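You operate a simulated robot arm through the tools that you are given. There is no shell and no other tool.

Carry out the task below with a simulated robot arm. There is one attempt and no reset: what you move stays moved.

## Task
Grease all lines but wheel till their pins are out.
Fine: stop pumping before grease comes out at the block; then turn the grease switch to OFF.

It is judged by the outcome, as a careful person would: the job done as asked, and still so three seconds after it is handed in. It fails if anything else is knocked over, pushed out of place, dropped, spilled or broken.

## Robot
A 6-joint arm with a two-finger gripper, fixed in place. Base frame: the origin is at the foot of the arm, x ahead of it, y to its left, z up. Units: mm, degrees, N and s.
Its first joint turns from -166.0 to 166.0 degrees. Payload 3.43 kg.
The tool frame sits at the grasp point between the pads (the TCP): z along the fingers, y along the line on which they close. The tips reach 20 mm beyond it. Largest opening 190 mm; the body of the gripper starts 248 mm behind the TCP.
Orientation is that of the tool frame in the base frame, as a unit quaternion [w, x, y, z]. With the fingers straight down and closing along the base's y, the tool's x points along the base's -x, its y along +y and its z along -z.

## Interface
- The arm moves only by the tool step_arm. Its argument "motion" is one flat list of numbers, 7 for each row, row after row: the turn, a rotation vector about the tool's x, y, z in degrees, then the shift along the tool's x, y, z in mm, then the gripper command, from -1 (shut) to 1 (fully open), values between in proportion. In form: [wx, wy, wz, tx, ty, tz, gripper, wx, wy, wz, tx, ty, tz, gripper, ...]. A call has 1 to 20 rows; each row shifts and turns the commanded pose from where the row before left it, along the tool's axes as they then stand. Rows are played at 5 a second. More than 50 mm and 8.6 degrees between two rows, or a gripper value outside its range, and nothing of the call is played. Where a pose cannot be reached the arm comes as near as it can. A force on the tool above 40 N (or 10 N above the force at the start of the call, whichever is more), or a blocked arm, ends the call early, and 0.2 s more pass. Each finger travels about 153 mm/s and halts on what it meets, pressing with about 40 N; the grip force reading is that of the motor and also rises with nothing between the fingers. The clock runs only during rows and for 0.2 s after the last one: add rows that do not move to give the fingers time. It gives the time, the measured TCP pose, the force on the tool (base axes), the opening and the grip force at its end, in the units of the frame above (readings bear some noise), with the torque about the TCP (base axes, N m) and any sound that the robot's microphone picked up.
- Cameras (640 x 400 px; columns grow to the right, rows downward): "scene" is fixed at [219, -500.4, 1320.3]; the picture's right is [-0.71, -0.71, 0.00], its down [-0.43, 0.43, -0.80] and it looks along [0.56, -0.56, -0.60] (base axes); focal length 214 px, centre (320, 200). "wrist" rides on the gripper at [70, -8, -288] in the tool frame; the picture's right is [0.12, 0.99, 0.00], its down [-0.96, 0.11, -0.25] and it looks along [-0.25, 0.03, 0.97] (tool axes); focal length 261 px, centre (320, 200). There is no depth. A picture from a camera that has moved, and an enlarged one, comes with that camera's place and axes in the base frame and with its lens.
- capture(camera): a new picture of that camera. It takes no simulated time.
- lift_body(by): slides the trunk up (or, below 0, down) by that many mm; the arm rides with it, the base frame stays. It gives what a move gives, with no picture.
- zoom(camera, box): a new picture of the part [left, top, right, bottom] of that camera's present view, enlarged. It takes no simulated time.
- finish_job(): hands the job in; it is judged then, once.

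Places have to be worked out from the pictures, the camera data and where the tool is seen. Open the gripper and draw the arm clear of the work before you hand the job in, unless the task says otherwise.

The tools are called as a command line: name --argument value ..., lists and objects as JSON in quotes. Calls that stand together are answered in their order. step_arm: Moves the arm, as the interface text tells. Its arguments: {"type":"object","properties":{"motion":{"type":"array","items":{"type":"number"}}},"required":["motion"]} The other tools are called the same way: lift_body (by) slides the trunk up or down; capture (camera) takes a picture; zoom (camera, box) takes an enlarged picture of a part of a camera's view; finish_job () hands the job in.

At the start:

```text
time_s: 0.0
ee_pos: [584.7, -470.1, 1190.0]
ee_rot: [0.0, -0.001, 1.0, 0.0]
ft_force: [0.1, -0.1, 0.0]
ft_torque: [-0.03, 0.0, -0.02]
gripper_width: 190.2
grasp_force: 0.1
trunk travel left (down, up): [-200.0, 240.0]
```

scene: 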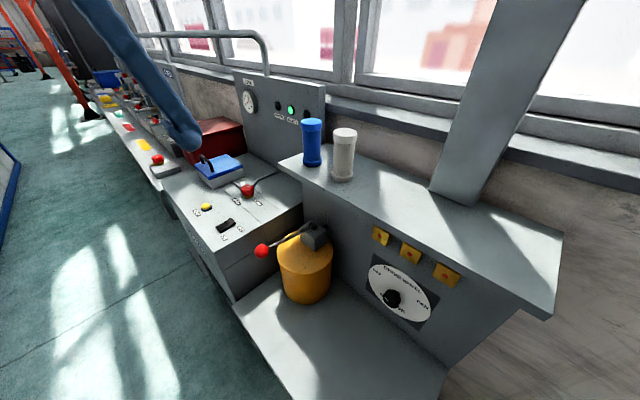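
wrist: 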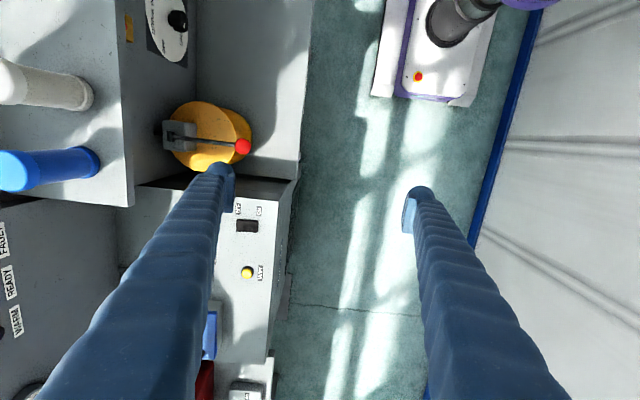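

I start by looking closely at the greaser, the dial, the tags and the switches before moving anything.

zoom --camera "scene" --box '[340, 200, 500, 340]'

zoom --camera "scene" --box '[160, 130, 340, 310]'

zoom --camera "scene" --box '[220, 60, 380, 200]'

zoom --camera "wrist" --box '[100, 0, 310, 180]'

zoom --camera "wrist" --box '[180, 170, 320, 400]'

```text
2.86 times, centred on (420, 270) of scene
camera zoom: at [219.0, -500.4, 1320.3], right [-0.71, -0.71, 0.0], down [-0.43, 0.43, -0.8], along [0.56, -0.56, -0.6], focal length 613 px, centre (34, 0)
```

zoom: 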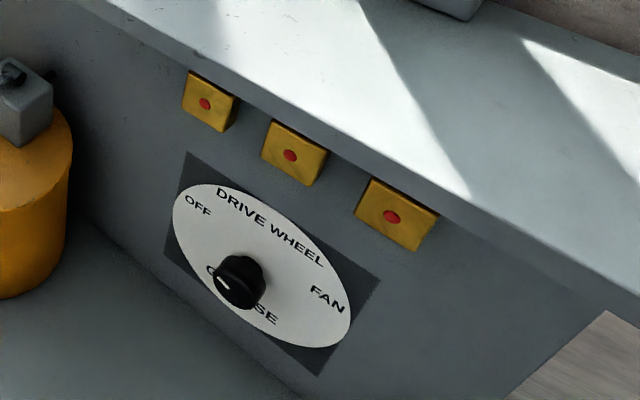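

```text
2.22 times, centred on (250, 220) of scene
camera zoom: at [219.0, -500.4, 1320.3], right [-0.71, -0.71, 0.0], down [-0.43, 0.43, -0.8], along [0.56, -0.56, -0.6], focal length 477 px, centre (476, 156)
```

zoom: 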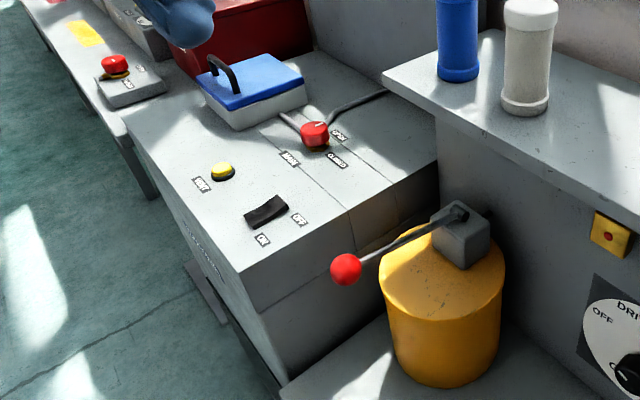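

```text
2.86 times, centred on (300, 130) of scene
camera zoom: at [219.0, -500.4, 1320.3], right [-0.71, -0.71, 0.0], down [-0.43, 0.43, -0.8], along [0.56, -0.56, -0.6], focal length 613 px, centre (377, 400)
```

zoom: 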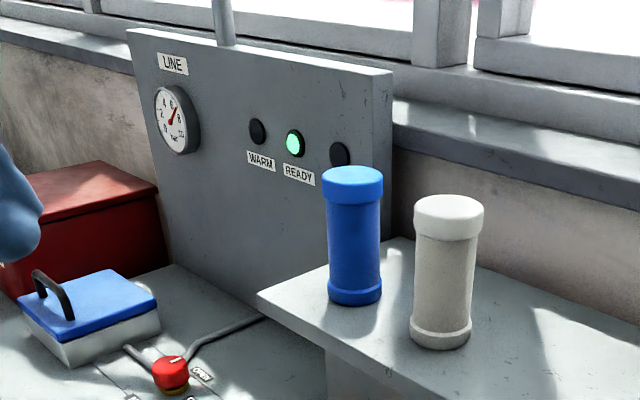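

```text
2.22 times, centred on (205, 90) of wrist
camera zoom: at [514.4, -480.1, 1478.1], right [-0.12, 0.99, 0.0], down [0.96, 0.12, 0.25], along [0.25, 0.03, -0.97], focal length 579 px, centre (576, 444)
```

zoom: 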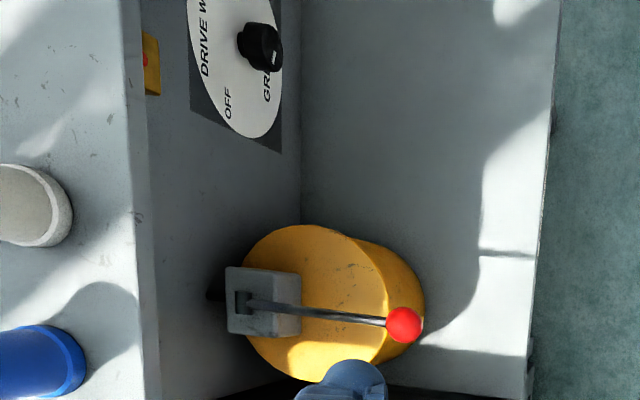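

```text
1.74 times, centred on (250, 285) of wrist
camera zoom: at [514.4, -480.1, 1478.1], right [-0.12, 0.99, 0.0], down [0.96, 0.12, 0.25], along [0.25, 0.03, -0.97], focal length 453 px, centre (442, 52)
```

zoom: 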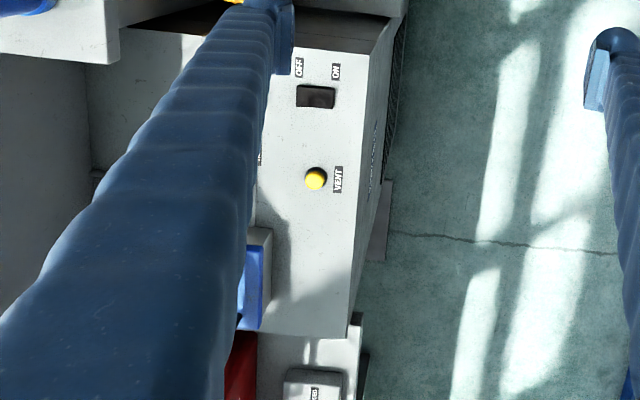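

The grease panel seems to have a knob with OFF / DRIVE / WHEEL / FAN, and three yellow blocks that each have a red pin. I zoom harder on these to read the knob's pointer and the start state of the pins.

zoom --camera "scene" --box '[360, 250, 440, 330]'

zoom --camera "scene" --box '[370, 220, 466, 290]'

zoom --camera "wrist" --box '[120, 0, 220, 70]'

zoom --camera "scene" --box '[240, 200, 345, 310]'

```text
5.00 times, centred on (400, 290) of scene
camera zoom: at [219.0, -500.4, 1320.3], right [-0.71, -0.71, 0.0], down [-0.43, 0.43, -0.8], along [0.56, -0.56, -0.6], focal length 1072 px, centre (-80, -250)
```

zoom: 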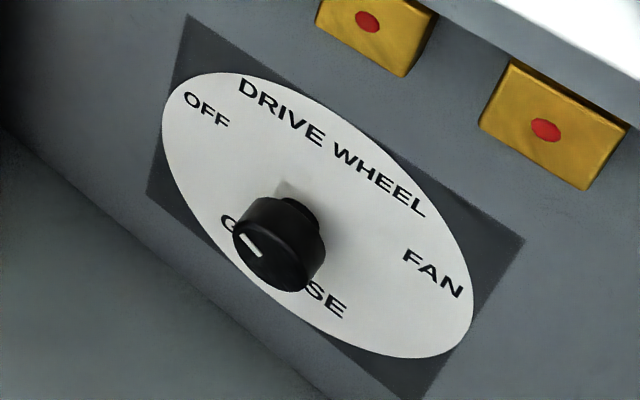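

```text
5.71 times, centred on (418, 255) of scene
camera zoom: at [219.0, -500.4, 1320.3], right [-0.71, -0.71, 0.0], down [-0.43, 0.43, -0.8], along [0.56, -0.56, -0.6], focal length 1226 px, centre (-240, -114)
```

zoom: 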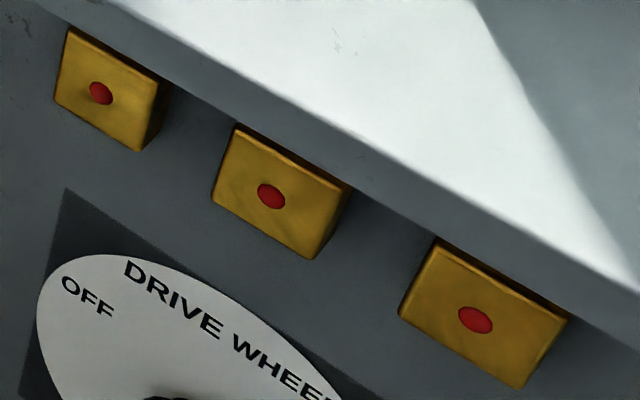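

```text
5.71 times, centred on (170, 35) of wrist
camera zoom: at [514.4, -480.1, 1478.1], right [-0.12, 0.99, 0.0], down [0.96, 0.12, 0.25], along [0.25, 0.03, -0.97], focal length 1489 px, centre (1177, 1143)
```

zoom: 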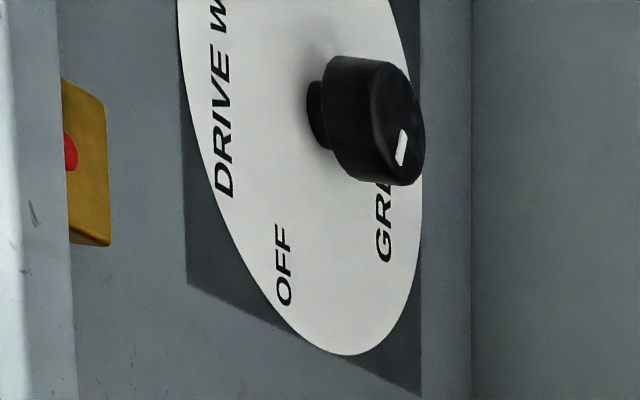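

```text
3.64 times, centred on (292, 255) of scene
camera zoom: at [219.0, -500.4, 1320.3], right [-0.71, -0.71, 0.0], down [-0.43, 0.43, -0.8], along [0.56, -0.56, -0.6], focal length 780 px, centre (420, 0)
```

zoom: 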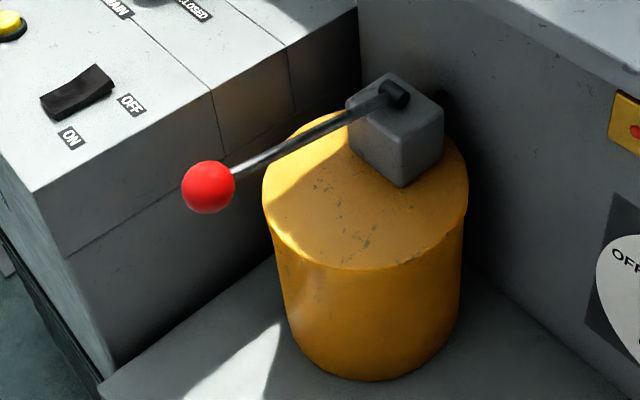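

The pointer sits at OFF and all pins look in; there are three lines (DRIVE, WHEEL, FAN). I turn the tool about its own axis by −90° here in free space, before tilting it to look at the panel from the front.

step_arm --motion '[0, 0, -8.2, 0, 0, 0, 0, 0, 0, -8.2, 0, 0, 0, 0, 0, 0, -8.2, 0, 0, 0, 0, 0, 0, -8.2, 0, 0, 0, 0, 0, 0, -8.2, 0, 0, 0, 0, 0, 0, -8.2, 0, 0, 0, 0, 0, 0, -8.2, 0, 0, 0, 0, 0, 0, -8.2, 0, 0, 0, 0, 0, 0, -8.2, 0, 0, 0, 0, 0, 0, -8.2, 0, 0, 0, 0, 0, 0, -8, 0, 0, 0, 0]'

```text
time_s: 2.4
ee_pos: [583.1, -468.8, 1191.6]
ee_rot: [0.0, 0.709, -0.706, 0.0]
ft_force: [0.4, -0.1, 0.3]
ft_torque: [0.01, -0.02, 0.03]
gripper_width: 95.1
grasp_force: 0.1
trunk travel left (down, up): [-200.0, 240.0]
```

The tool is turned as intended (x to −Y, y to −X). Next I tilt it +90° about its y so the fingers point toward the panel (−Y).

step_arm --motion '[0, 8.2, 0, 0, 0, 0, 0, 0, 8.2, 0, 0, 0, 0, 0, 0, 8.2, 0, 0, 0, 0, 0, 0, 8.2, 0, 0, 0, 0, 0, 0, 8.2, 0, 0, 0, 0, 0, 0, 8.2, 0, 0, 0, 0, 0, 0, 8.2, 0, 0, 0, 0, 0, 0, 8.2, 0, 0, 0, 0, 0, 0, 8.2, 0, 0, 0, 0, 0, 0, 8.2, 0, 0, 0, 0, 0, 0, 8, 0, 0, 0, 0, 0, 0, 0, 0, 0, 0, 0]'

capture --camera "wrist"

capture --camera "scene"

```text
refused: motion must hold 7 numbers for each row
```

```text
taken
camera wrist: at [592.9, -541.6, 1478.7], right [-0.99, -0.12, 0.0], down [-0.12, 0.96, 0.25], along [-0.03, 0.25, -0.97], focal length 261 px, centre (320, 200)
```

wrist: 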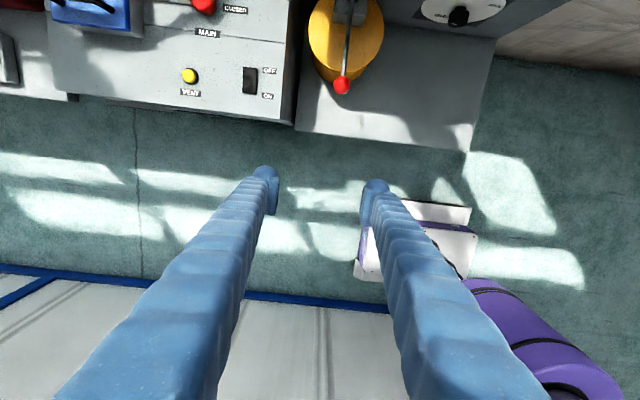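

```text
taken
```

scene: 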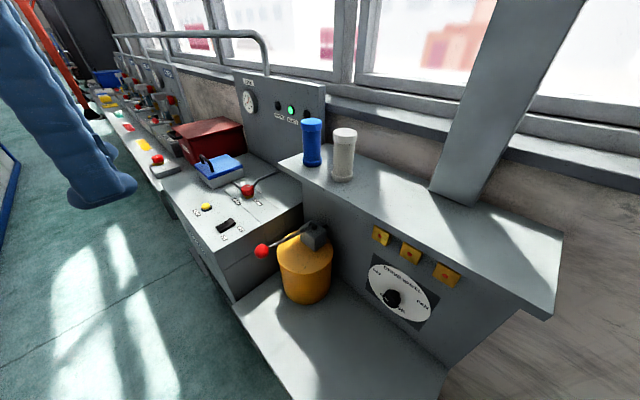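

The last call was refused because of a stray number, and nothing moved. I send the tilt again with clean rows.

step_arm --motion '[0, 8.2, 0, 0, 0, 0, 0, 0, 8.2, 0, 0, 0, 0, 0, 0, 8.2, 0, 0, 0, 0, 0, 0, 8.2, 0, 0, 0, 0, 0, 0, 8.2, 0, 0, 0, 0, 0, 0, 8.2, 0, 0, 0, 0, 0, 0, 8.2, 0, 0, 0, 0, 0, 0, 8.2, 0, 0, 0, 0, 0, 0, 8.2, 0, 0, 0, 0, 0, 0, 8.2, 0, 0, 0, 0, 0, 0, 8, 0, 0, 0, 0, 0, 0, 0, 0, 0, 0, 0]'

capture --camera "wrist"

capture --camera "scene"

```text
refused: motion must hold 7 numbers for each row
```

```text
taken
camera wrist: at [592.9, -541.6, 1478.7], right [-0.99, -0.12, 0.0], down [-0.12, 0.96, 0.25], along [-0.03, 0.25, -0.97], focal length 261 px, centre (320, 200)
```

wrist: 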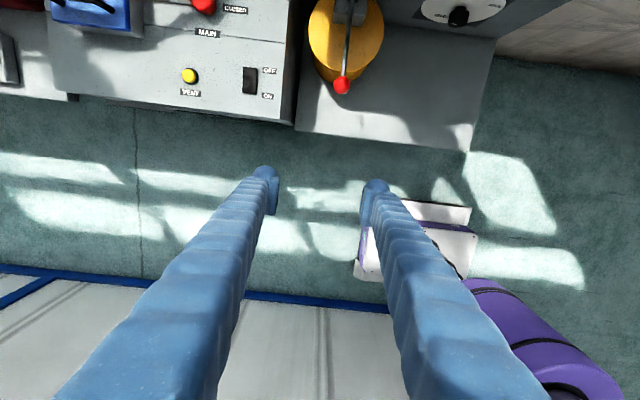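

```text
taken
```

scene: 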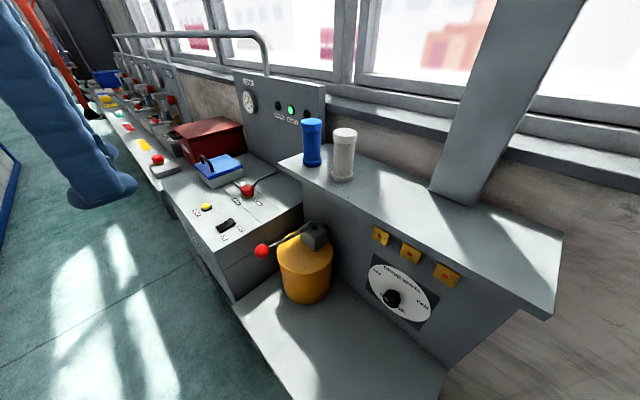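

It was refused again because the last row was one number short. I resend with exactly 11 rows.

step_arm --motion '[0, 8.2, 0, 0, 0, 0, 0, 0, 8.2, 0, 0, 0, 0, 0, 0, 8.2, 0, 0, 0, 0, 0, 0, 8.2, 0, 0, 0, 0, 0, 0, 8.2, 0, 0, 0, 0, 0, 0, 8.2, 0, 0, 0, 0, 0, 0, 8.2, 0, 0, 0, 0, 0, 0, 8.2, 0, 0, 0, 0, 0, 0, 8.2, 0, 0, 0, 0, 0, 0, 8.2, 0, 0, 0, 0, 0, 0, 8, 0, 0, 0, 0, 0]'

capture --camera "wrist"

capture --camera "scene"

```text
time_s: 4.8
ee_pos: [584.4, -470.0, 1190.7]
ee_rot: [0.499, 0.501, -0.499, 0.501]
ft_force: [0.9, -0.9, -0.2]
ft_torque: [0.01, -0.03, 0.0]
gripper_width: 95.0
grasp_force: 0.1
trunk travel left (down, up): [-200.0, 240.0]
```

```text
taken
camera wrist: at [593.3, -183.2, 1260.4], right [-0.99, 0.0, 0.12], down [-0.12, 0.24, -0.96], along [-0.03, -0.97, -0.24], focal length 261 px, centre (320, 200)
```

wrist: 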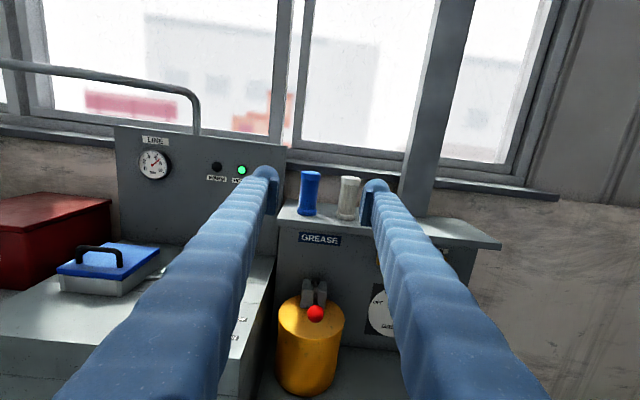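

```text
taken
```

scene: 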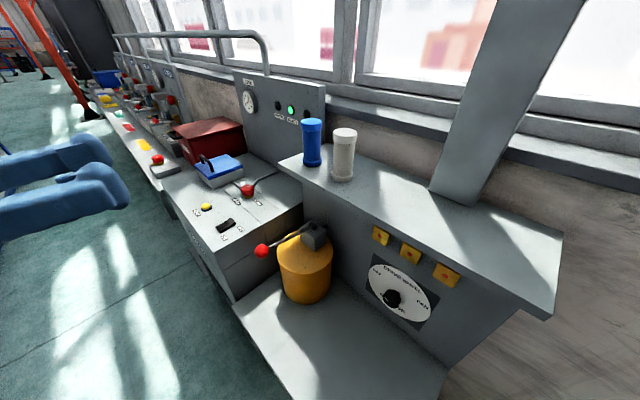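

The tool now points at the panel and a "GREASE" plate is visible over the pump. I shift toward the panel's x and lower to view the dial and blocks frontally.

step_arm --motion '[0, 0, 0, -30, 32, 0, 0.5, 0, 0, 0, -30, 32, 0, 1, 0, 0, 0, -30, 32, 0, 1, 0, 0, 0, -30, 32, 0, 1, 0, 0, 0, -30, 32, 0, 1, 0, 0, 0, -30, 32, 0, 1, 0, 0, 0, -30, 32, 0, 1, 0, 0, 0, -30, 32, 0, 1, 0, 0, 0, 0, 0, 0, 1]'

capture --camera "wrist"

capture --camera "scene"

```text
time_s: 6.8
ee_pos: [328.2, -469.9, 951.4]
ee_rot: [0.501, 0.5, -0.5, 0.499]
ft_force: [-0.2, -0.9, 0.4]
ft_torque: [-0.04, 0.0, -0.02]
gripper_width: 189.9
grasp_force: 0.1
trunk travel left (down, up): [-200.0, 240.0]
```

```text
taken
camera wrist: at [336.4, -184.1, 1021.5], right [-0.99, 0.0, 0.12], down [-0.12, 0.25, -0.96], along [-0.03, -0.97, -0.25], focal length 261 px, centre (320, 200)
```

wrist: 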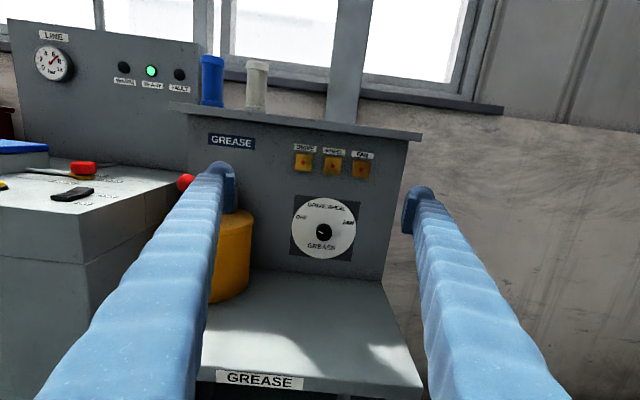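

```text
taken
```

scene: 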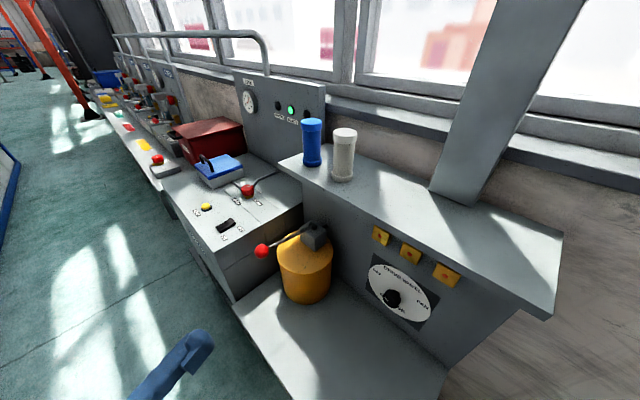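

The blocks do have labels over them, so I zoom in on the labels, pins and dial.

zoom --camera "wrist" --box '[280, 130, 392, 200]'

zoom --camera "wrist" --box '[272, 185, 376, 265]'

zoom --camera "wrist" --box '[165, 120, 285, 310]'

```text
5.71 times, centred on (336, 165) of wrist
camera zoom: at [336.4, -184.1, 1021.5], right [-0.99, 0.0, 0.12], down [-0.12, 0.25, -0.96], along [-0.03, -0.97, -0.25], focal length 1489 px, centre (229, 400)
```

zoom: 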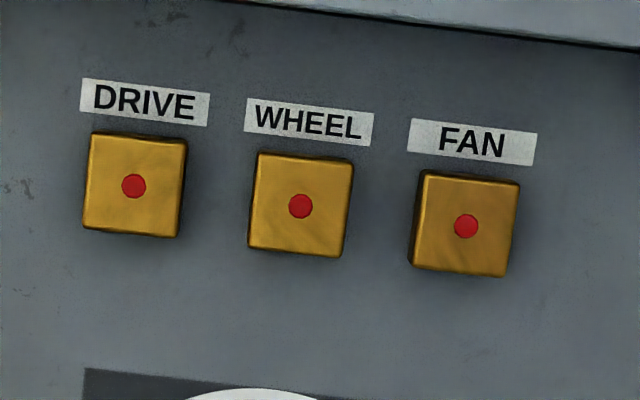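

```text
5.00 times, centred on (324, 225) of wrist
camera zoom: at [336.4, -184.1, 1021.5], right [-0.99, 0.0, 0.12], down [-0.12, 0.25, -0.96], along [-0.03, -0.97, -0.25], focal length 1303 px, centre (300, 75)
```

zoom: 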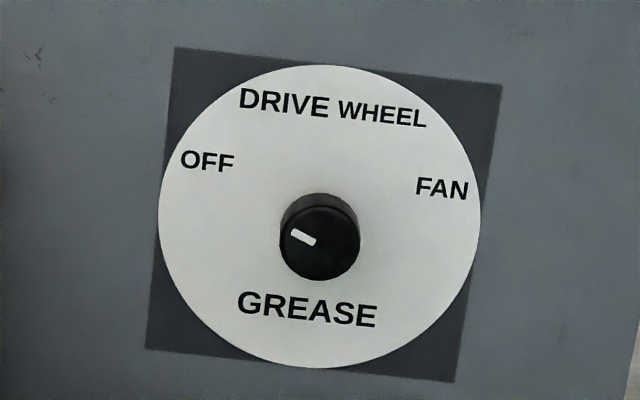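

```text
2.11 times, centred on (225, 215) of wrist
camera zoom: at [336.4, -184.1, 1021.5], right [-0.99, 0.0, 0.12], down [-0.12, 0.25, -0.96], along [-0.03, -0.97, -0.25], focal length 549 px, centre (520, 168)
```

zoom: 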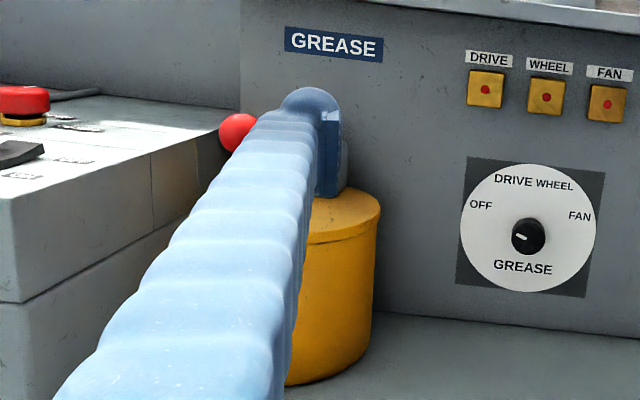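

The blocks are labelled left to right DRIVE, WHEEL, FAN, all pins are flush, and the pointer is at OFF. I put the dial centre near (293, −880, 761) with the knob face near y=−840, so I line up in front of it with the gripper half open.

step_arm --motion '[0, 0, 0, -38, 7, 0, 0, 0, 0, 0, -38, 7, 0, 0, 0, 0, 0, -38, 7, 0, 0, 0, 0, 0, -38, 7, 0, 0, 0, 0, 0, -38, 7, 0, 0, 0, 0, 0, 0, 0, 45, 0, 0, 0, 0, 0, 0, 45, 0, 0, 0, 0, 0, 0, 45, 0, 0, 0, 0, 0, 0, 45, 0, 0, 0, 0, 0, 0, 45, 0, 0, 0, 0, 0, 0, 45, 0, 0, 0, 0, 0, 0, 0, 0]'

capture --camera "wrist"

capture --camera "scene"

```text
time_s: 9.4
ee_pos: [292.1, -740.4, 760.1]
ee_rot: [0.501, 0.5, -0.5, 0.499]
ft_force: [-0.2, -0.5, 0.4]
ft_torque: [0.01, 0.01, 0.04]
gripper_width: 94.7
grasp_force: 0.1
trunk travel left (down, up): [-200.0, 240.0]
```

```text
taken
camera wrist: at [300.8, -454.4, 830.5], right [-0.99, 0.0, 0.12], down [-0.12, 0.25, -0.96], along [-0.03, -0.97, -0.25], focal length 261 px, centre (320, 200)
```

wrist: 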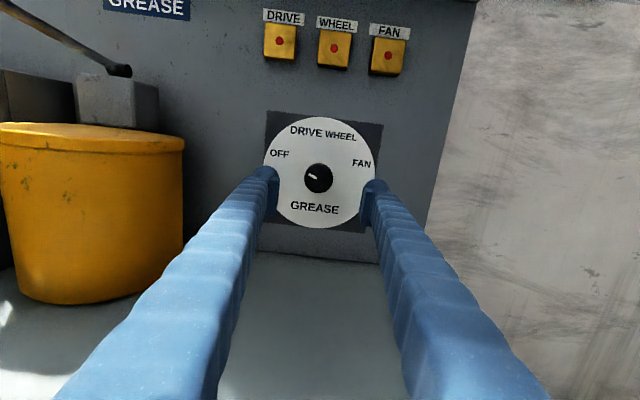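

```text
taken
```

scene: 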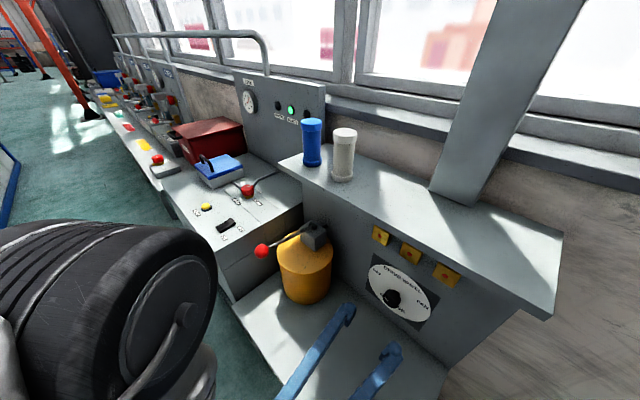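

The tool is lined up in front of the knob. I zoom in to measure how well the knob's axis is centred on the tool.

zoom --camera "wrist" --box '[256, 105, 384, 235]'

zoom --camera "scene" --box '[330, 240, 450, 380]'

```text
3.08 times, centred on (320, 170) of wrist
camera zoom: at [300.8, -454.4, 830.5], right [-0.99, 0.0, 0.12], down [-0.12, 0.25, -0.96], along [-0.03, -0.97, -0.25], focal length 802 px, centre (320, 292)
```

zoom: 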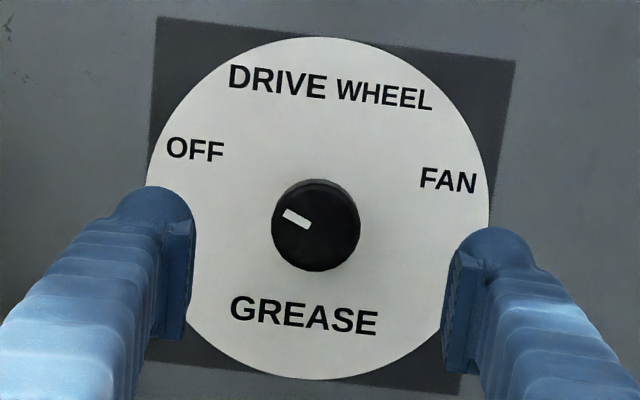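

```text
2.86 times, centred on (390, 310) of scene
camera zoom: at [219.0, -500.4, 1320.3], right [-0.71, -0.71, 0.0], down [-0.43, 0.43, -0.8], along [0.56, -0.56, -0.6], focal length 613 px, centre (120, -114)
```

zoom: 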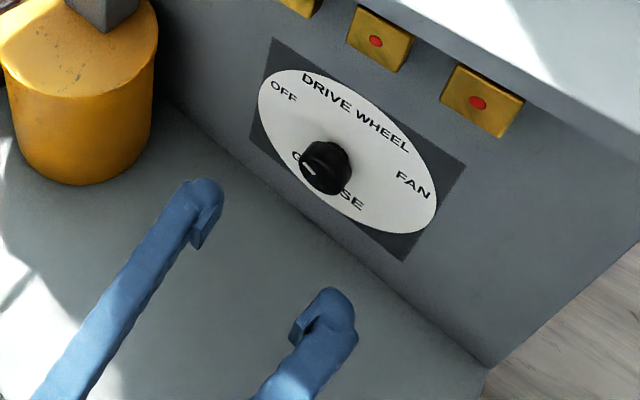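

The knob axis reads about (293.9, 761.7), within 2 mm of the tool axis. I make that small correction and go forward to TCP y≈−848, keeping the fingertips about 10 mm off the panel.

step_arm --motion '[0, 0, 0, 1.2, -1.3, 0, 0, 0, 0, 0, 0, 0, 36, 0, 0, 0, 0, 0, 0, 36, 0, 0, 0, 0, 0, 0, 36, 0, 0, 0, 0, 0, 0, 0, 0]'

zoom --camera "wrist" --box '[240, 120, 400, 250]'

zoom --camera "scene" --box '[330, 240, 450, 380]'

```text
time_s: 10.6
ee_pos: [293.7, -848.7, 762.2]
ee_rot: [0.499, 0.501, -0.499, 0.501]
ft_force: [-0.5, -0.1, -0.5]
ft_torque: [-0.03, 0.0, 0.02]
gripper_width: 94.8
grasp_force: 0.1
trunk travel left (down, up): [-200.0, 240.0]
```

```text
3.08 times, centred on (320, 185) of wrist
camera zoom: at [302.6, -562.8, 831.9], right [-0.99, 0.0, 0.12], down [-0.12, 0.25, -0.96], along [-0.03, -0.97, -0.25], focal length 802 px, centre (320, 246)
```

zoom: 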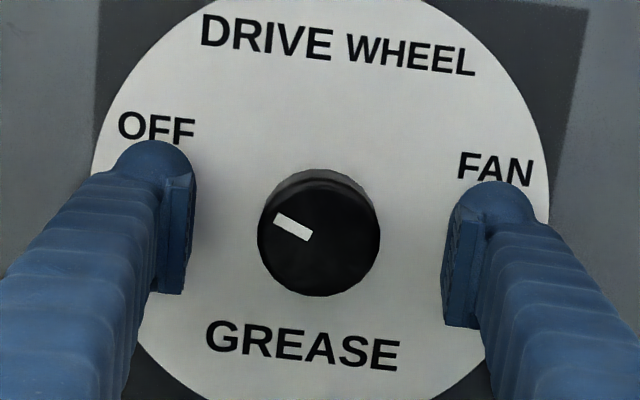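

```text
2.86 times, centred on (390, 310) of scene
camera zoom: at [219.0, -500.4, 1320.3], right [-0.71, -0.71, 0.0], down [-0.43, 0.43, -0.8], along [0.56, -0.56, -0.6], focal length 613 px, centre (120, -114)
```

zoom: 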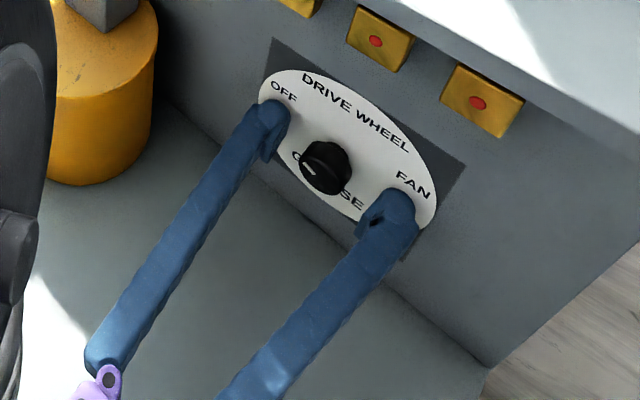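

The knob is centred between the pads. I close on it and hold for a moment.

step_arm --motion '[0, 0, 0, 0, 0, 0, -0.5, 0, 0, 0, 0, 0, 0, -1, 0, 0, 0, 0, 0, 0, -1, 0, 0, 0, 0, 0, 0, -1]'

zoom --camera "wrist" --box '[240, 120, 400, 250]'

```text
time_s: 11.6
ee_pos: [295.4, -848.5, 761.7]
ee_rot: [0.499, 0.501, -0.499, 0.501]
ft_force: [7.8, -6.1, -1.5]
ft_torque: [0.06, 0.03, 0.09]
gripper_width: 43.0
grasp_force: 44.6
trunk travel left (down, up): [-200.0, 240.0]
```

```text
3.08 times, centred on (320, 185) of wrist
camera zoom: at [303.3, -562.6, 831.9], right [-0.99, 0.0, 0.12], down [-0.12, 0.25, -0.96], along [-0.03, -0.97, -0.25], focal length 802 px, centre (320, 246)
```

zoom: 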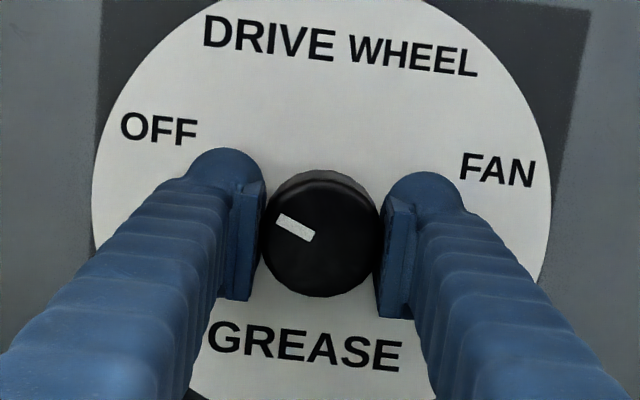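

Gripped at 43 mm with small side forces. I turn the knob clockwise about 47° from OFF toward DRIVE.

step_arm --motion '[0, 0, 7.8, 0, 0, 0, -1, 0, 0, 7.8, 0, 0, 0, -1, 0, 0, 7.8, 0, 0, 0, -1, 0, 0, 7.8, 0, 0, 0, -1, 0, 0, 7.8, 0, 0, 0, -1, 0, 0, 7.8, 0, 0, 0, -1, 0, 0, 0, 0, 0, 0, -1, 0, 0, 0, 0, 0, 0, -1]'

capture --camera "wrist"

zoom --camera "wrist" --box '[240, 120, 400, 250]'

```text
time_s: 13.4
ee_pos: [298.3, -848.6, 761.8]
ee_rot: [0.259, 0.262, -0.656, 0.659]
ft_force: [28.5, -13.2, 2.7]
ft_torque: [0.06, 0.09, 0.13]
gripper_width: 42.7
grasp_force: 44.8
trunk travel left (down, up): [-200.0, 240.0]
```

```text
taken
camera wrist: at [251.2, -562.7, 816.7], right [-0.77, 0.0, -0.64], down [0.62, 0.25, -0.74], along [0.16, -0.97, -0.19], focal length 261 px, centre (320, 200)
```

wrist: 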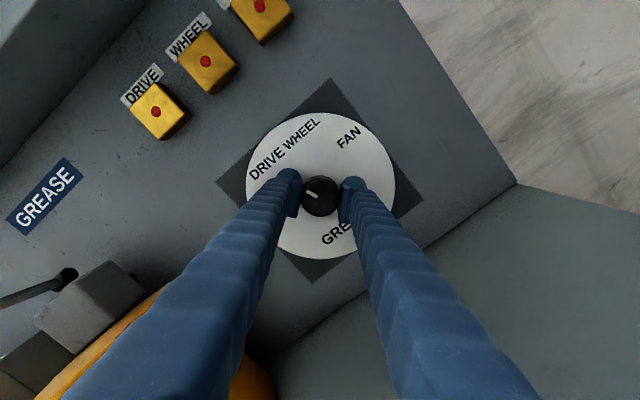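

```text
3.08 times, centred on (320, 185) of wrist
camera zoom: at [251.2, -562.7, 816.7], right [-0.77, 0.0, -0.64], down [0.62, 0.25, -0.74], along [0.16, -0.97, -0.19], focal length 802 px, centre (320, 246)
```

zoom: 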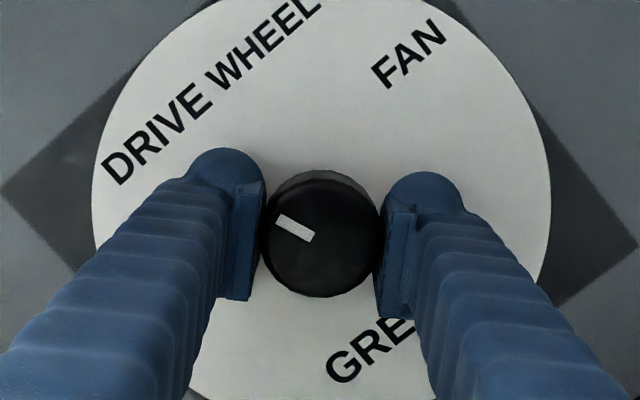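

The knob came round with the gripper and its pointer lines up with DRIVE. There is a 28 N side load in +x, so the knob axis is a few mm further in +x than I judged; I ease off that way and then open.

step_arm --motion '[0, 0, 0, -1.5, -1.4, 0, -1, 0, 0, 0, -0.7, -0.7, 0, -1, 0, 0, 0, 0, 0, 0, -0.4, 0, 0, 0, 0, 0, 0, 0, 0, 0, 0, 0, 0, 0, 0]'

zoom --camera "wrist" --box '[240, 120, 400, 250]'

```text
time_s: 14.6
ee_pos: [296.2, -847.7, 761.6]
ee_rot: [-0.26, -0.26, 0.658, -0.658]
ft_force: [-0.6, -0.2, -0.4]
ft_torque: [0.01, -0.04, -0.01]
gripper_width: 94.9
grasp_force: 0.1
trunk travel left (down, up): [-200.0, 240.0]
```

```text
3.08 times, centred on (320, 185) of wrist
camera zoom: at [251.4, -562.0, 816.6], right [-0.77, 0.0, -0.64], down [0.62, 0.25, -0.74], along [0.16, -0.97, -0.19], focal length 802 px, centre (320, 246)
```

zoom: 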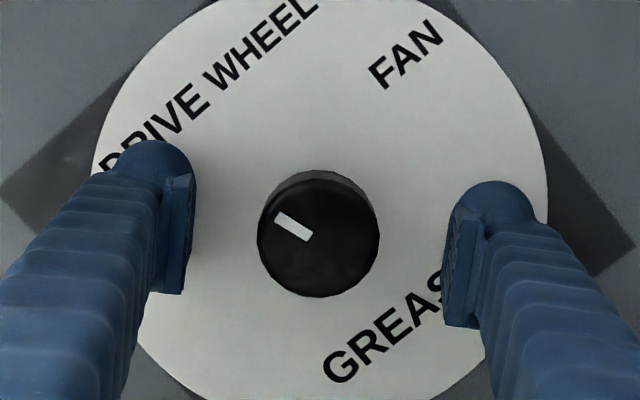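

The knob stayed put after release. I back straight out and turn the tool back upright so I can check the dial.

step_arm --motion '[0, 0, 0, 0, 0, -36, 0, 0, 0, 0, 0, 0, -36, 0, 0, 0, 0, 0, 0, -36, 0, 0, 0, -7.8, 0, 0, -20, 0, 0, 0, -7.8, 0, 0, -20, 0, 0, 0, -7.8, 0, 0, 0, 0, 0, 0, -7.8, 0, 0, 0, 0, 0, 0, -7.8, 0, 0, 0, 0, 0, 0, -7.8, 0, 0, 0, 0, 0, 0, 0, 0, 0, 0, 0]'

zoom --camera "wrist" --box '[260, 110, 380, 230]'

capture --camera "wrist"

```text
time_s: 16.8
ee_pos: [298.1, -699.9, 762.8]
ee_rot: [0.5, 0.501, -0.499, 0.5]
ft_force: [-0.2, 0.0, -0.5]
ft_torque: [-0.01, -0.03, -0.01]
gripper_width: 94.7
grasp_force: 0.1
trunk travel left (down, up): [-200.0, 240.0]
```

```text
3.33 times, centred on (320, 170) of wrist
camera zoom: at [306.1, -413.4, 832.3], right [-0.99, 0.0, 0.12], down [-0.12, 0.25, -0.96], along [-0.03, -0.97, -0.25], focal length 869 px, centre (320, 300)
```

zoom: 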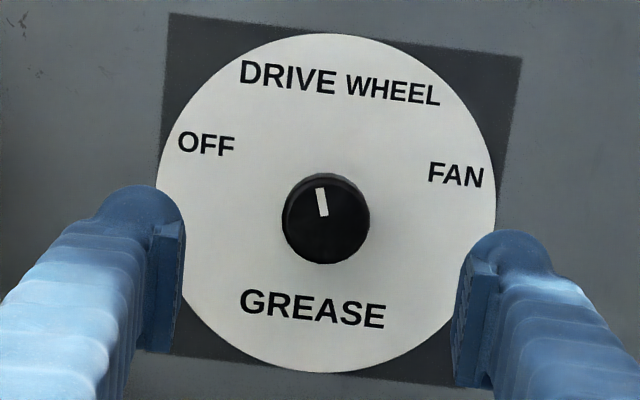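

```text
taken
camera wrist: at [306.1, -413.4, 832.3], right [-0.99, 0.0, 0.12], down [-0.12, 0.25, -0.96], along [-0.03, -0.97, -0.25], focal length 261 px, centre (320, 200)
```

wrist: 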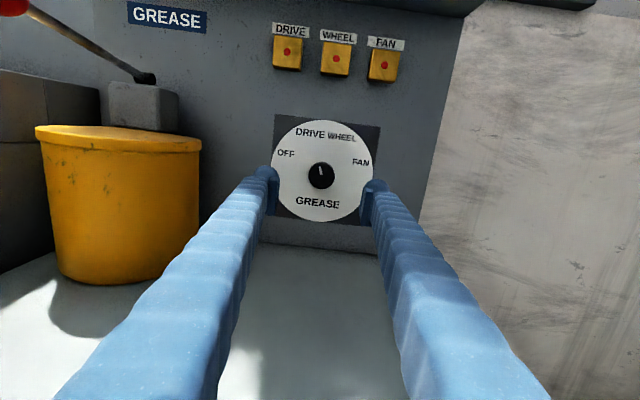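

The pointer looks turned to DRIVE. I zoom further to measure its angle against the label.

zoom --camera "wrist" --box '[280, 125, 360, 205]'

zoom --camera "scene" --box '[370, 220, 466, 290]'

zoom --camera "scene" --box '[360, 250, 440, 330]'

```text
5.00 times, centred on (320, 165) of wrist
camera zoom: at [306.1, -413.4, 832.3], right [-0.99, 0.0, 0.12], down [-0.12, 0.25, -0.96], along [-0.03, -0.97, -0.25], focal length 1303 px, centre (320, 375)
```

zoom: 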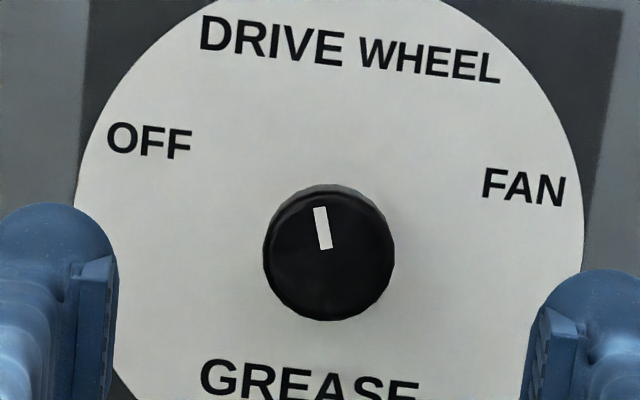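

```text
5.71 times, centred on (418, 255) of scene
camera zoom: at [219.0, -500.4, 1320.3], right [-0.71, -0.71, 0.0], down [-0.43, 0.43, -0.8], along [0.56, -0.56, -0.6], focal length 1226 px, centre (-240, -114)
```

zoom: 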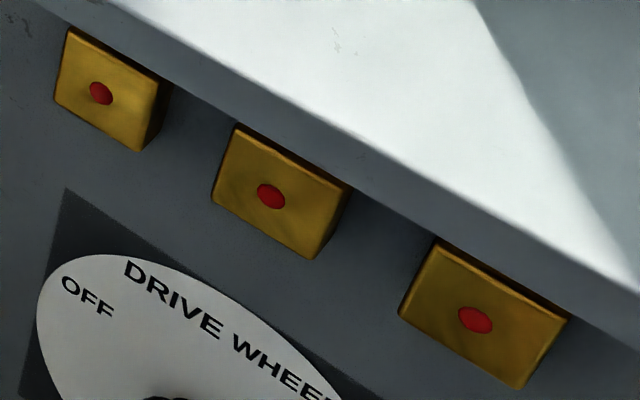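

```text
5.00 times, centred on (400, 290) of scene
camera zoom: at [219.0, -500.4, 1320.3], right [-0.71, -0.71, 0.0], down [-0.43, 0.43, -0.8], along [0.56, -0.56, -0.6], focal length 1072 px, centre (-80, -250)
```

zoom: 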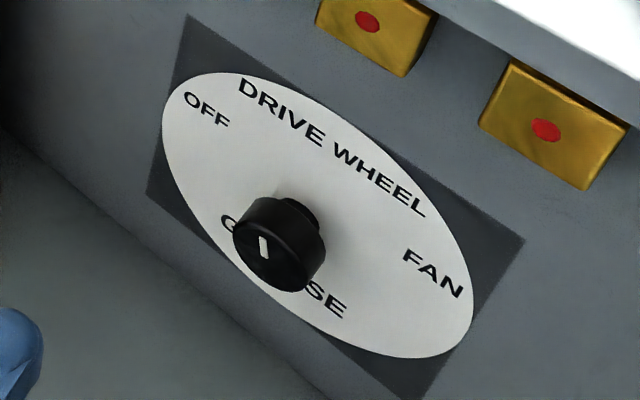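

The pointer is about −18.5° while the DRIVE label is at −23°, nearest to DRIVE and well away from WHEEL (+23°). I go to the pump lever now, moving back first and then across and up, to view the ball from the front.

step_arm --motion '[0, 0, 0, 0, 0, -44, 0, 0, 0, 0, 0, 0, -44, 0, 0, 0, 0, 0, 0, -44, 0, 0, 0, 0, 0, 0, -44, 0, 0, 0, 0, 0, 0, -44, 0, 0, 0, 0, 24, -37.7, 0, 0, 0, 0, 0, 24, -37.7, 0, 0, 0, 0, 0, 24, -37.7, 0, 0, 0, 0, 0, 24, -37.7, 0, 0, 0, 0, 0, 24, -37.7, 0, 0, 0, 0, 0, 24, -37.7, 0, 0, 0, 0, 0, 24, -37.7, 0, 0, 0, 0, 0, 0, 0, 0, 0]'

capture --camera "wrist"

capture --camera "scene"

```text
time_s: 19.6
ee_pos: [563.2, -481.3, 928.7]
ee_rot: [0.5, 0.5, -0.5, 0.5]
ft_force: [0.2, 0.3, -0.3]
ft_torque: [0.02, -0.04, 0.01]
gripper_width: 94.8
grasp_force: 0.1
trunk travel left (down, up): [-200.0, 240.0]
```

```text
taken
camera wrist: at [570.9, -194.0, 998.9], right [-0.99, 0.0, 0.12], down [-0.12, 0.25, -0.96], along [-0.03, -0.97, -0.25], focal length 261 px, centre (320, 200)
```

wrist: 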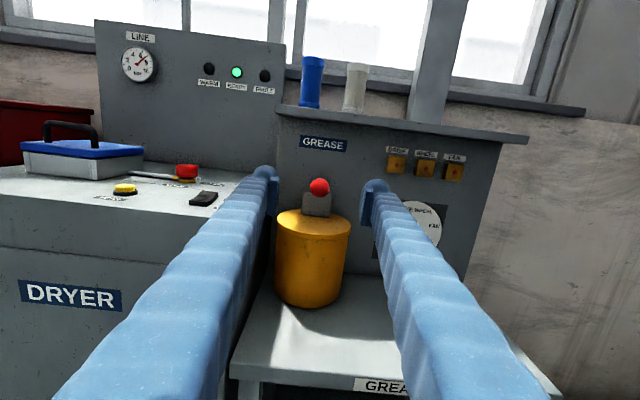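

```text
taken
```

scene: 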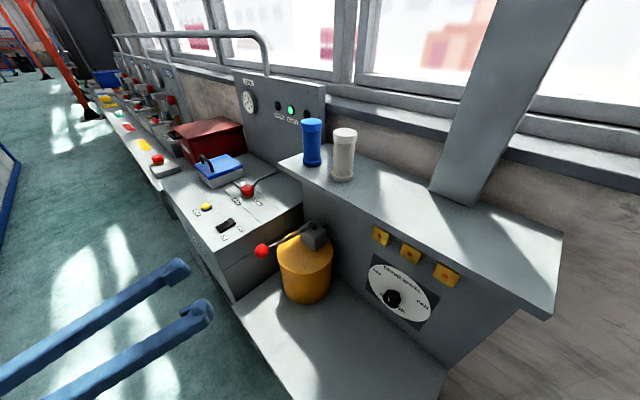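

zoom --camera "wrist" --box '[270, 150, 370, 250]'

zoom --camera "scene" --box '[245, 210, 335, 270]'

zoom --camera "wrist" --box '[120, 150, 300, 330]'

```text
4.00 times, centred on (320, 200) of wrist
camera zoom: at [570.9, -194.0, 998.9], right [-0.99, 0.0, 0.12], down [-0.12, 0.25, -0.96], along [-0.03, -0.97, -0.25], focal length 1043 px, centre (320, 200)
```

zoom: 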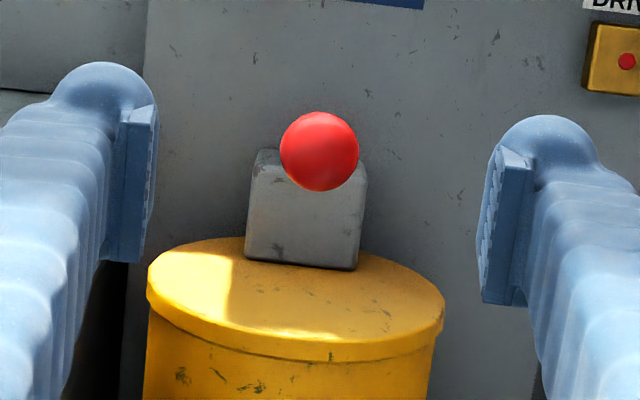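

```text
6.67 times, centred on (290, 240) of scene
camera zoom: at [219.0, -500.4, 1320.3], right [-0.71, -0.71, 0.0], down [-0.43, 0.43, -0.8], along [0.56, -0.56, -0.6], focal length 1430 px, centre (520, -67)
```

zoom: 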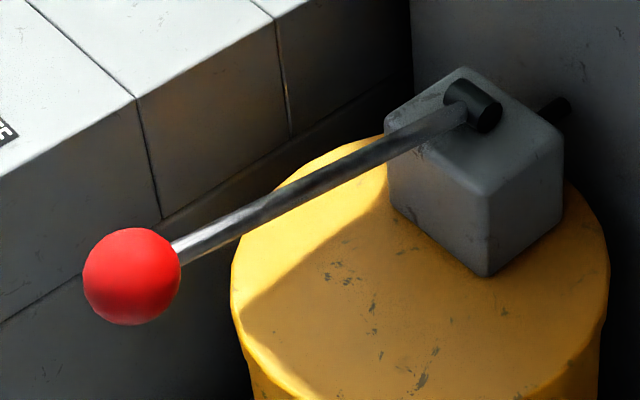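

```text
2.22 times, centred on (210, 240) of wrist
camera zoom: at [570.9, -194.0, 998.9], right [-0.99, 0.0, 0.12], down [-0.12, 0.25, -0.96], along [-0.03, -0.97, -0.25], focal length 579 px, centre (564, 111)
```

zoom: 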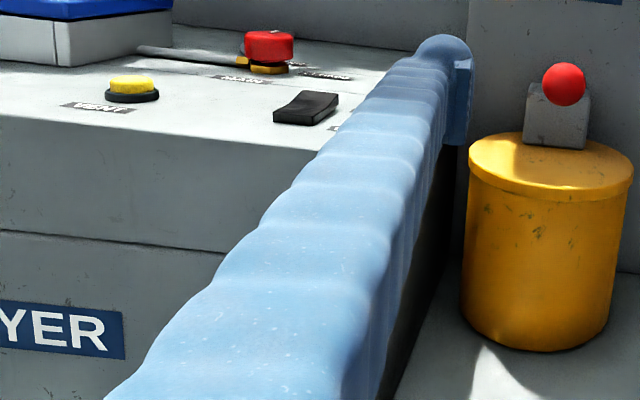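

The ball is at about (559.5, −639, 904), 35 mm across, hinged at about (559.5, −809, 872) so it swings about the x axis. The dryer console edge is near x=647, so I narrow the opening to 76 mm, line up and go in until the ball is between the pads.

step_arm --motion '[0, 0, 0, -24.9, 3.4, 0, -0.2, 0, 0, 0, 0, 0, 35, -0.2, 0, 0, 0, 0, 0, 35, -0.2, 0, 0, 0, 0, 0, 0, -0.2]'

zoom --camera "wrist" --box '[240, 120, 400, 250]'

zoom --camera "scene" --box '[170, 180, 340, 320]'

```text
time_s: 20.6
ee_pos: [557.6, -550.8, 907.1]
ee_rot: [0.5, 0.501, -0.499, 0.5]
ft_force: [-0.7, -0.8, -0.4]
ft_torque: [-0.05, -0.05, 0.03]
gripper_width: 76.0
grasp_force: 0.1
trunk travel left (down, up): [-200.0, 240.0]
```

```text
3.08 times, centred on (320, 185) of wrist
camera zoom: at [566.2, -264.9, 976.7], right [-0.99, 0.0, 0.12], down [-0.12, 0.25, -0.96], along [-0.03, -0.97, -0.25], focal length 802 px, centre (320, 246)
```

zoom: 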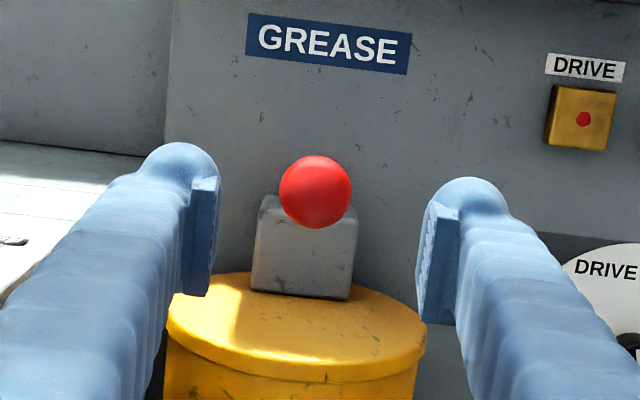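

```text
2.86 times, centred on (255, 250) of scene
camera zoom: at [219.0, -500.4, 1320.3], right [-0.71, -0.71, 0.0], down [-0.43, 0.43, -0.8], along [0.56, -0.56, -0.6], focal length 613 px, centre (506, 57)
```

zoom: 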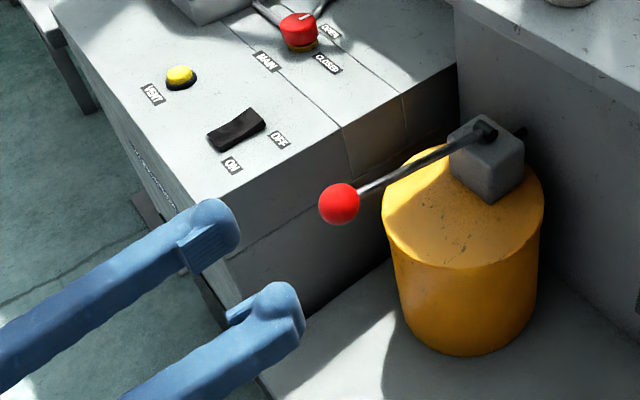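

The ball is nearly centred: about (559.4, −640, 905.5) against the tool at (558.2, 906.7). I go the last 88 mm forward with the fingers open around it.

step_arm --motion '[0, 0, 0, -0.8, -1, 30, -0.2, 0, 0, 0, 0, 0, 30, -0.2, 0, 0, 0, 0, 0, 28, -0.2, 0, 0, 0, 0, 0, 0, -0.2]'

zoom --camera "wrist" --box '[240, 120, 400, 250]'

zoom --camera "scene" --box '[170, 180, 340, 320]'

```text
time_s: 21.6
ee_pos: [560.2, -637.5, 902.7]
ee_rot: [0.499, 0.501, -0.499, 0.5]
ft_force: [-0.6, 0.6, 1.0]
ft_torque: [-0.04, 0.01, 0.04]
gripper_width: 76.1
grasp_force: 0.1
trunk travel left (down, up): [-200.0, 240.0]
```

```text
3.08 times, centred on (320, 185) of wrist
camera zoom: at [568.1, -352.3, 974.2], right [-0.99, 0.0, 0.12], down [-0.12, 0.25, -0.96], along [-0.03, -0.97, -0.25], focal length 802 px, centre (320, 246)
```

zoom: 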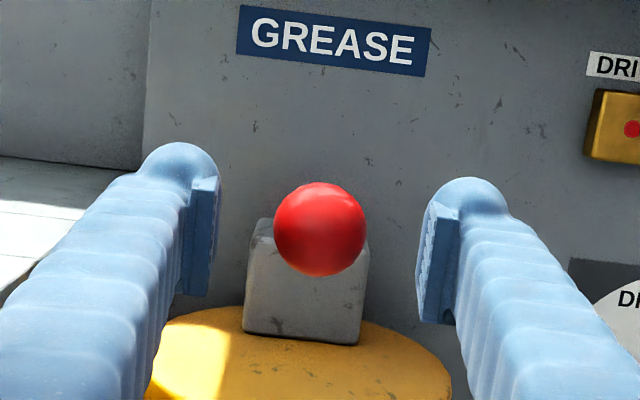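

```text
2.86 times, centred on (255, 250) of scene
camera zoom: at [219.0, -500.4, 1320.3], right [-0.71, -0.71, 0.0], down [-0.43, 0.43, -0.8], along [0.56, -0.56, -0.6], focal length 613 px, centre (506, 57)
```

zoom: 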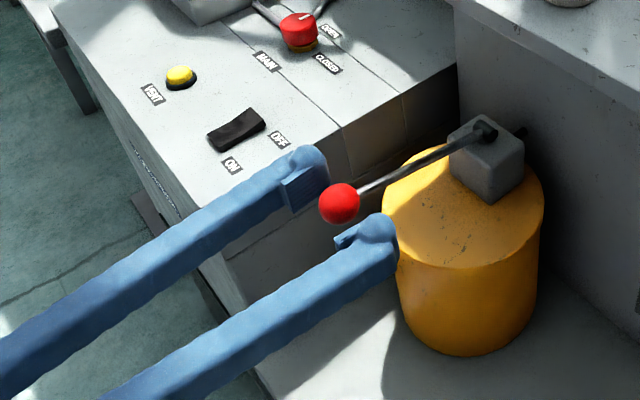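

The ball sits between the pads, about 2.5 mm above tool centre. I raise 2 mm and close on it.

step_arm --motion '[0, 0, 0, 2, 0, 1, -0.2, 0, 0, 0, 0, 0, 0, -0.7, 0, 0, 0, 0, 0, 0, -1, 0, 0, 0, 0, 0, 0, -1, 0, 0, 0, 0, 0, 0, -1]'

zoom --camera "wrist" --box '[240, 120, 400, 250]'

zoom --camera "wrist" --box '[360, 110, 520, 210]'

```text
time_s: 22.8
ee_pos: [559.8, -639.3, 906.3]
ee_rot: [0.5, 0.5, -0.5, 0.5]
ft_force: [4.9, -2.0, 0.4]
ft_torque: [-0.09, 0.02, 0.04]
gripper_width: 31.6
grasp_force: 45.0
trunk travel left (down, up): [-200.0, 240.0]
```

```text
3.08 times, centred on (320, 185) of wrist
camera zoom: at [568.4, -352.8, 976.8], right [-0.99, 0.0, 0.12], down [-0.12, 0.25, -0.96], along [-0.03, -0.97, -0.25], focal length 802 px, centre (320, 246)
```

zoom: 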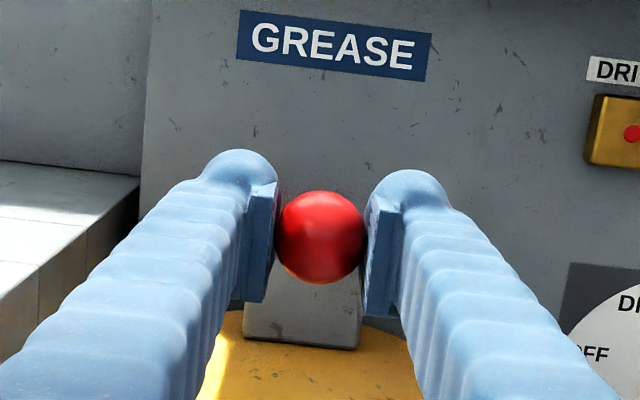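

```text
4.00 times, centred on (440, 160) of wrist
camera zoom: at [568.4, -352.8, 976.8], right [-0.99, 0.0, 0.12], down [-0.12, 0.25, -0.96], along [-0.03, -0.97, -0.25], focal length 1043 px, centre (-160, 360)
```

zoom: 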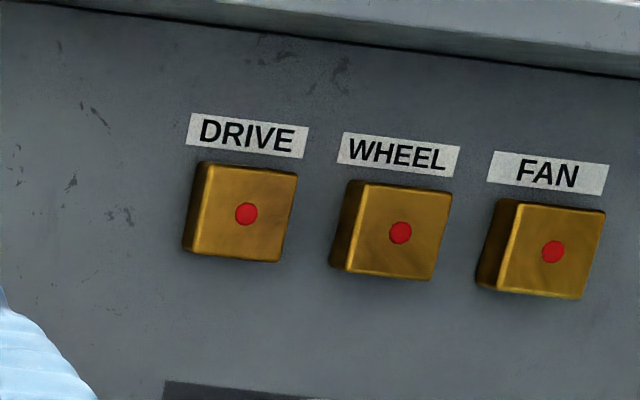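

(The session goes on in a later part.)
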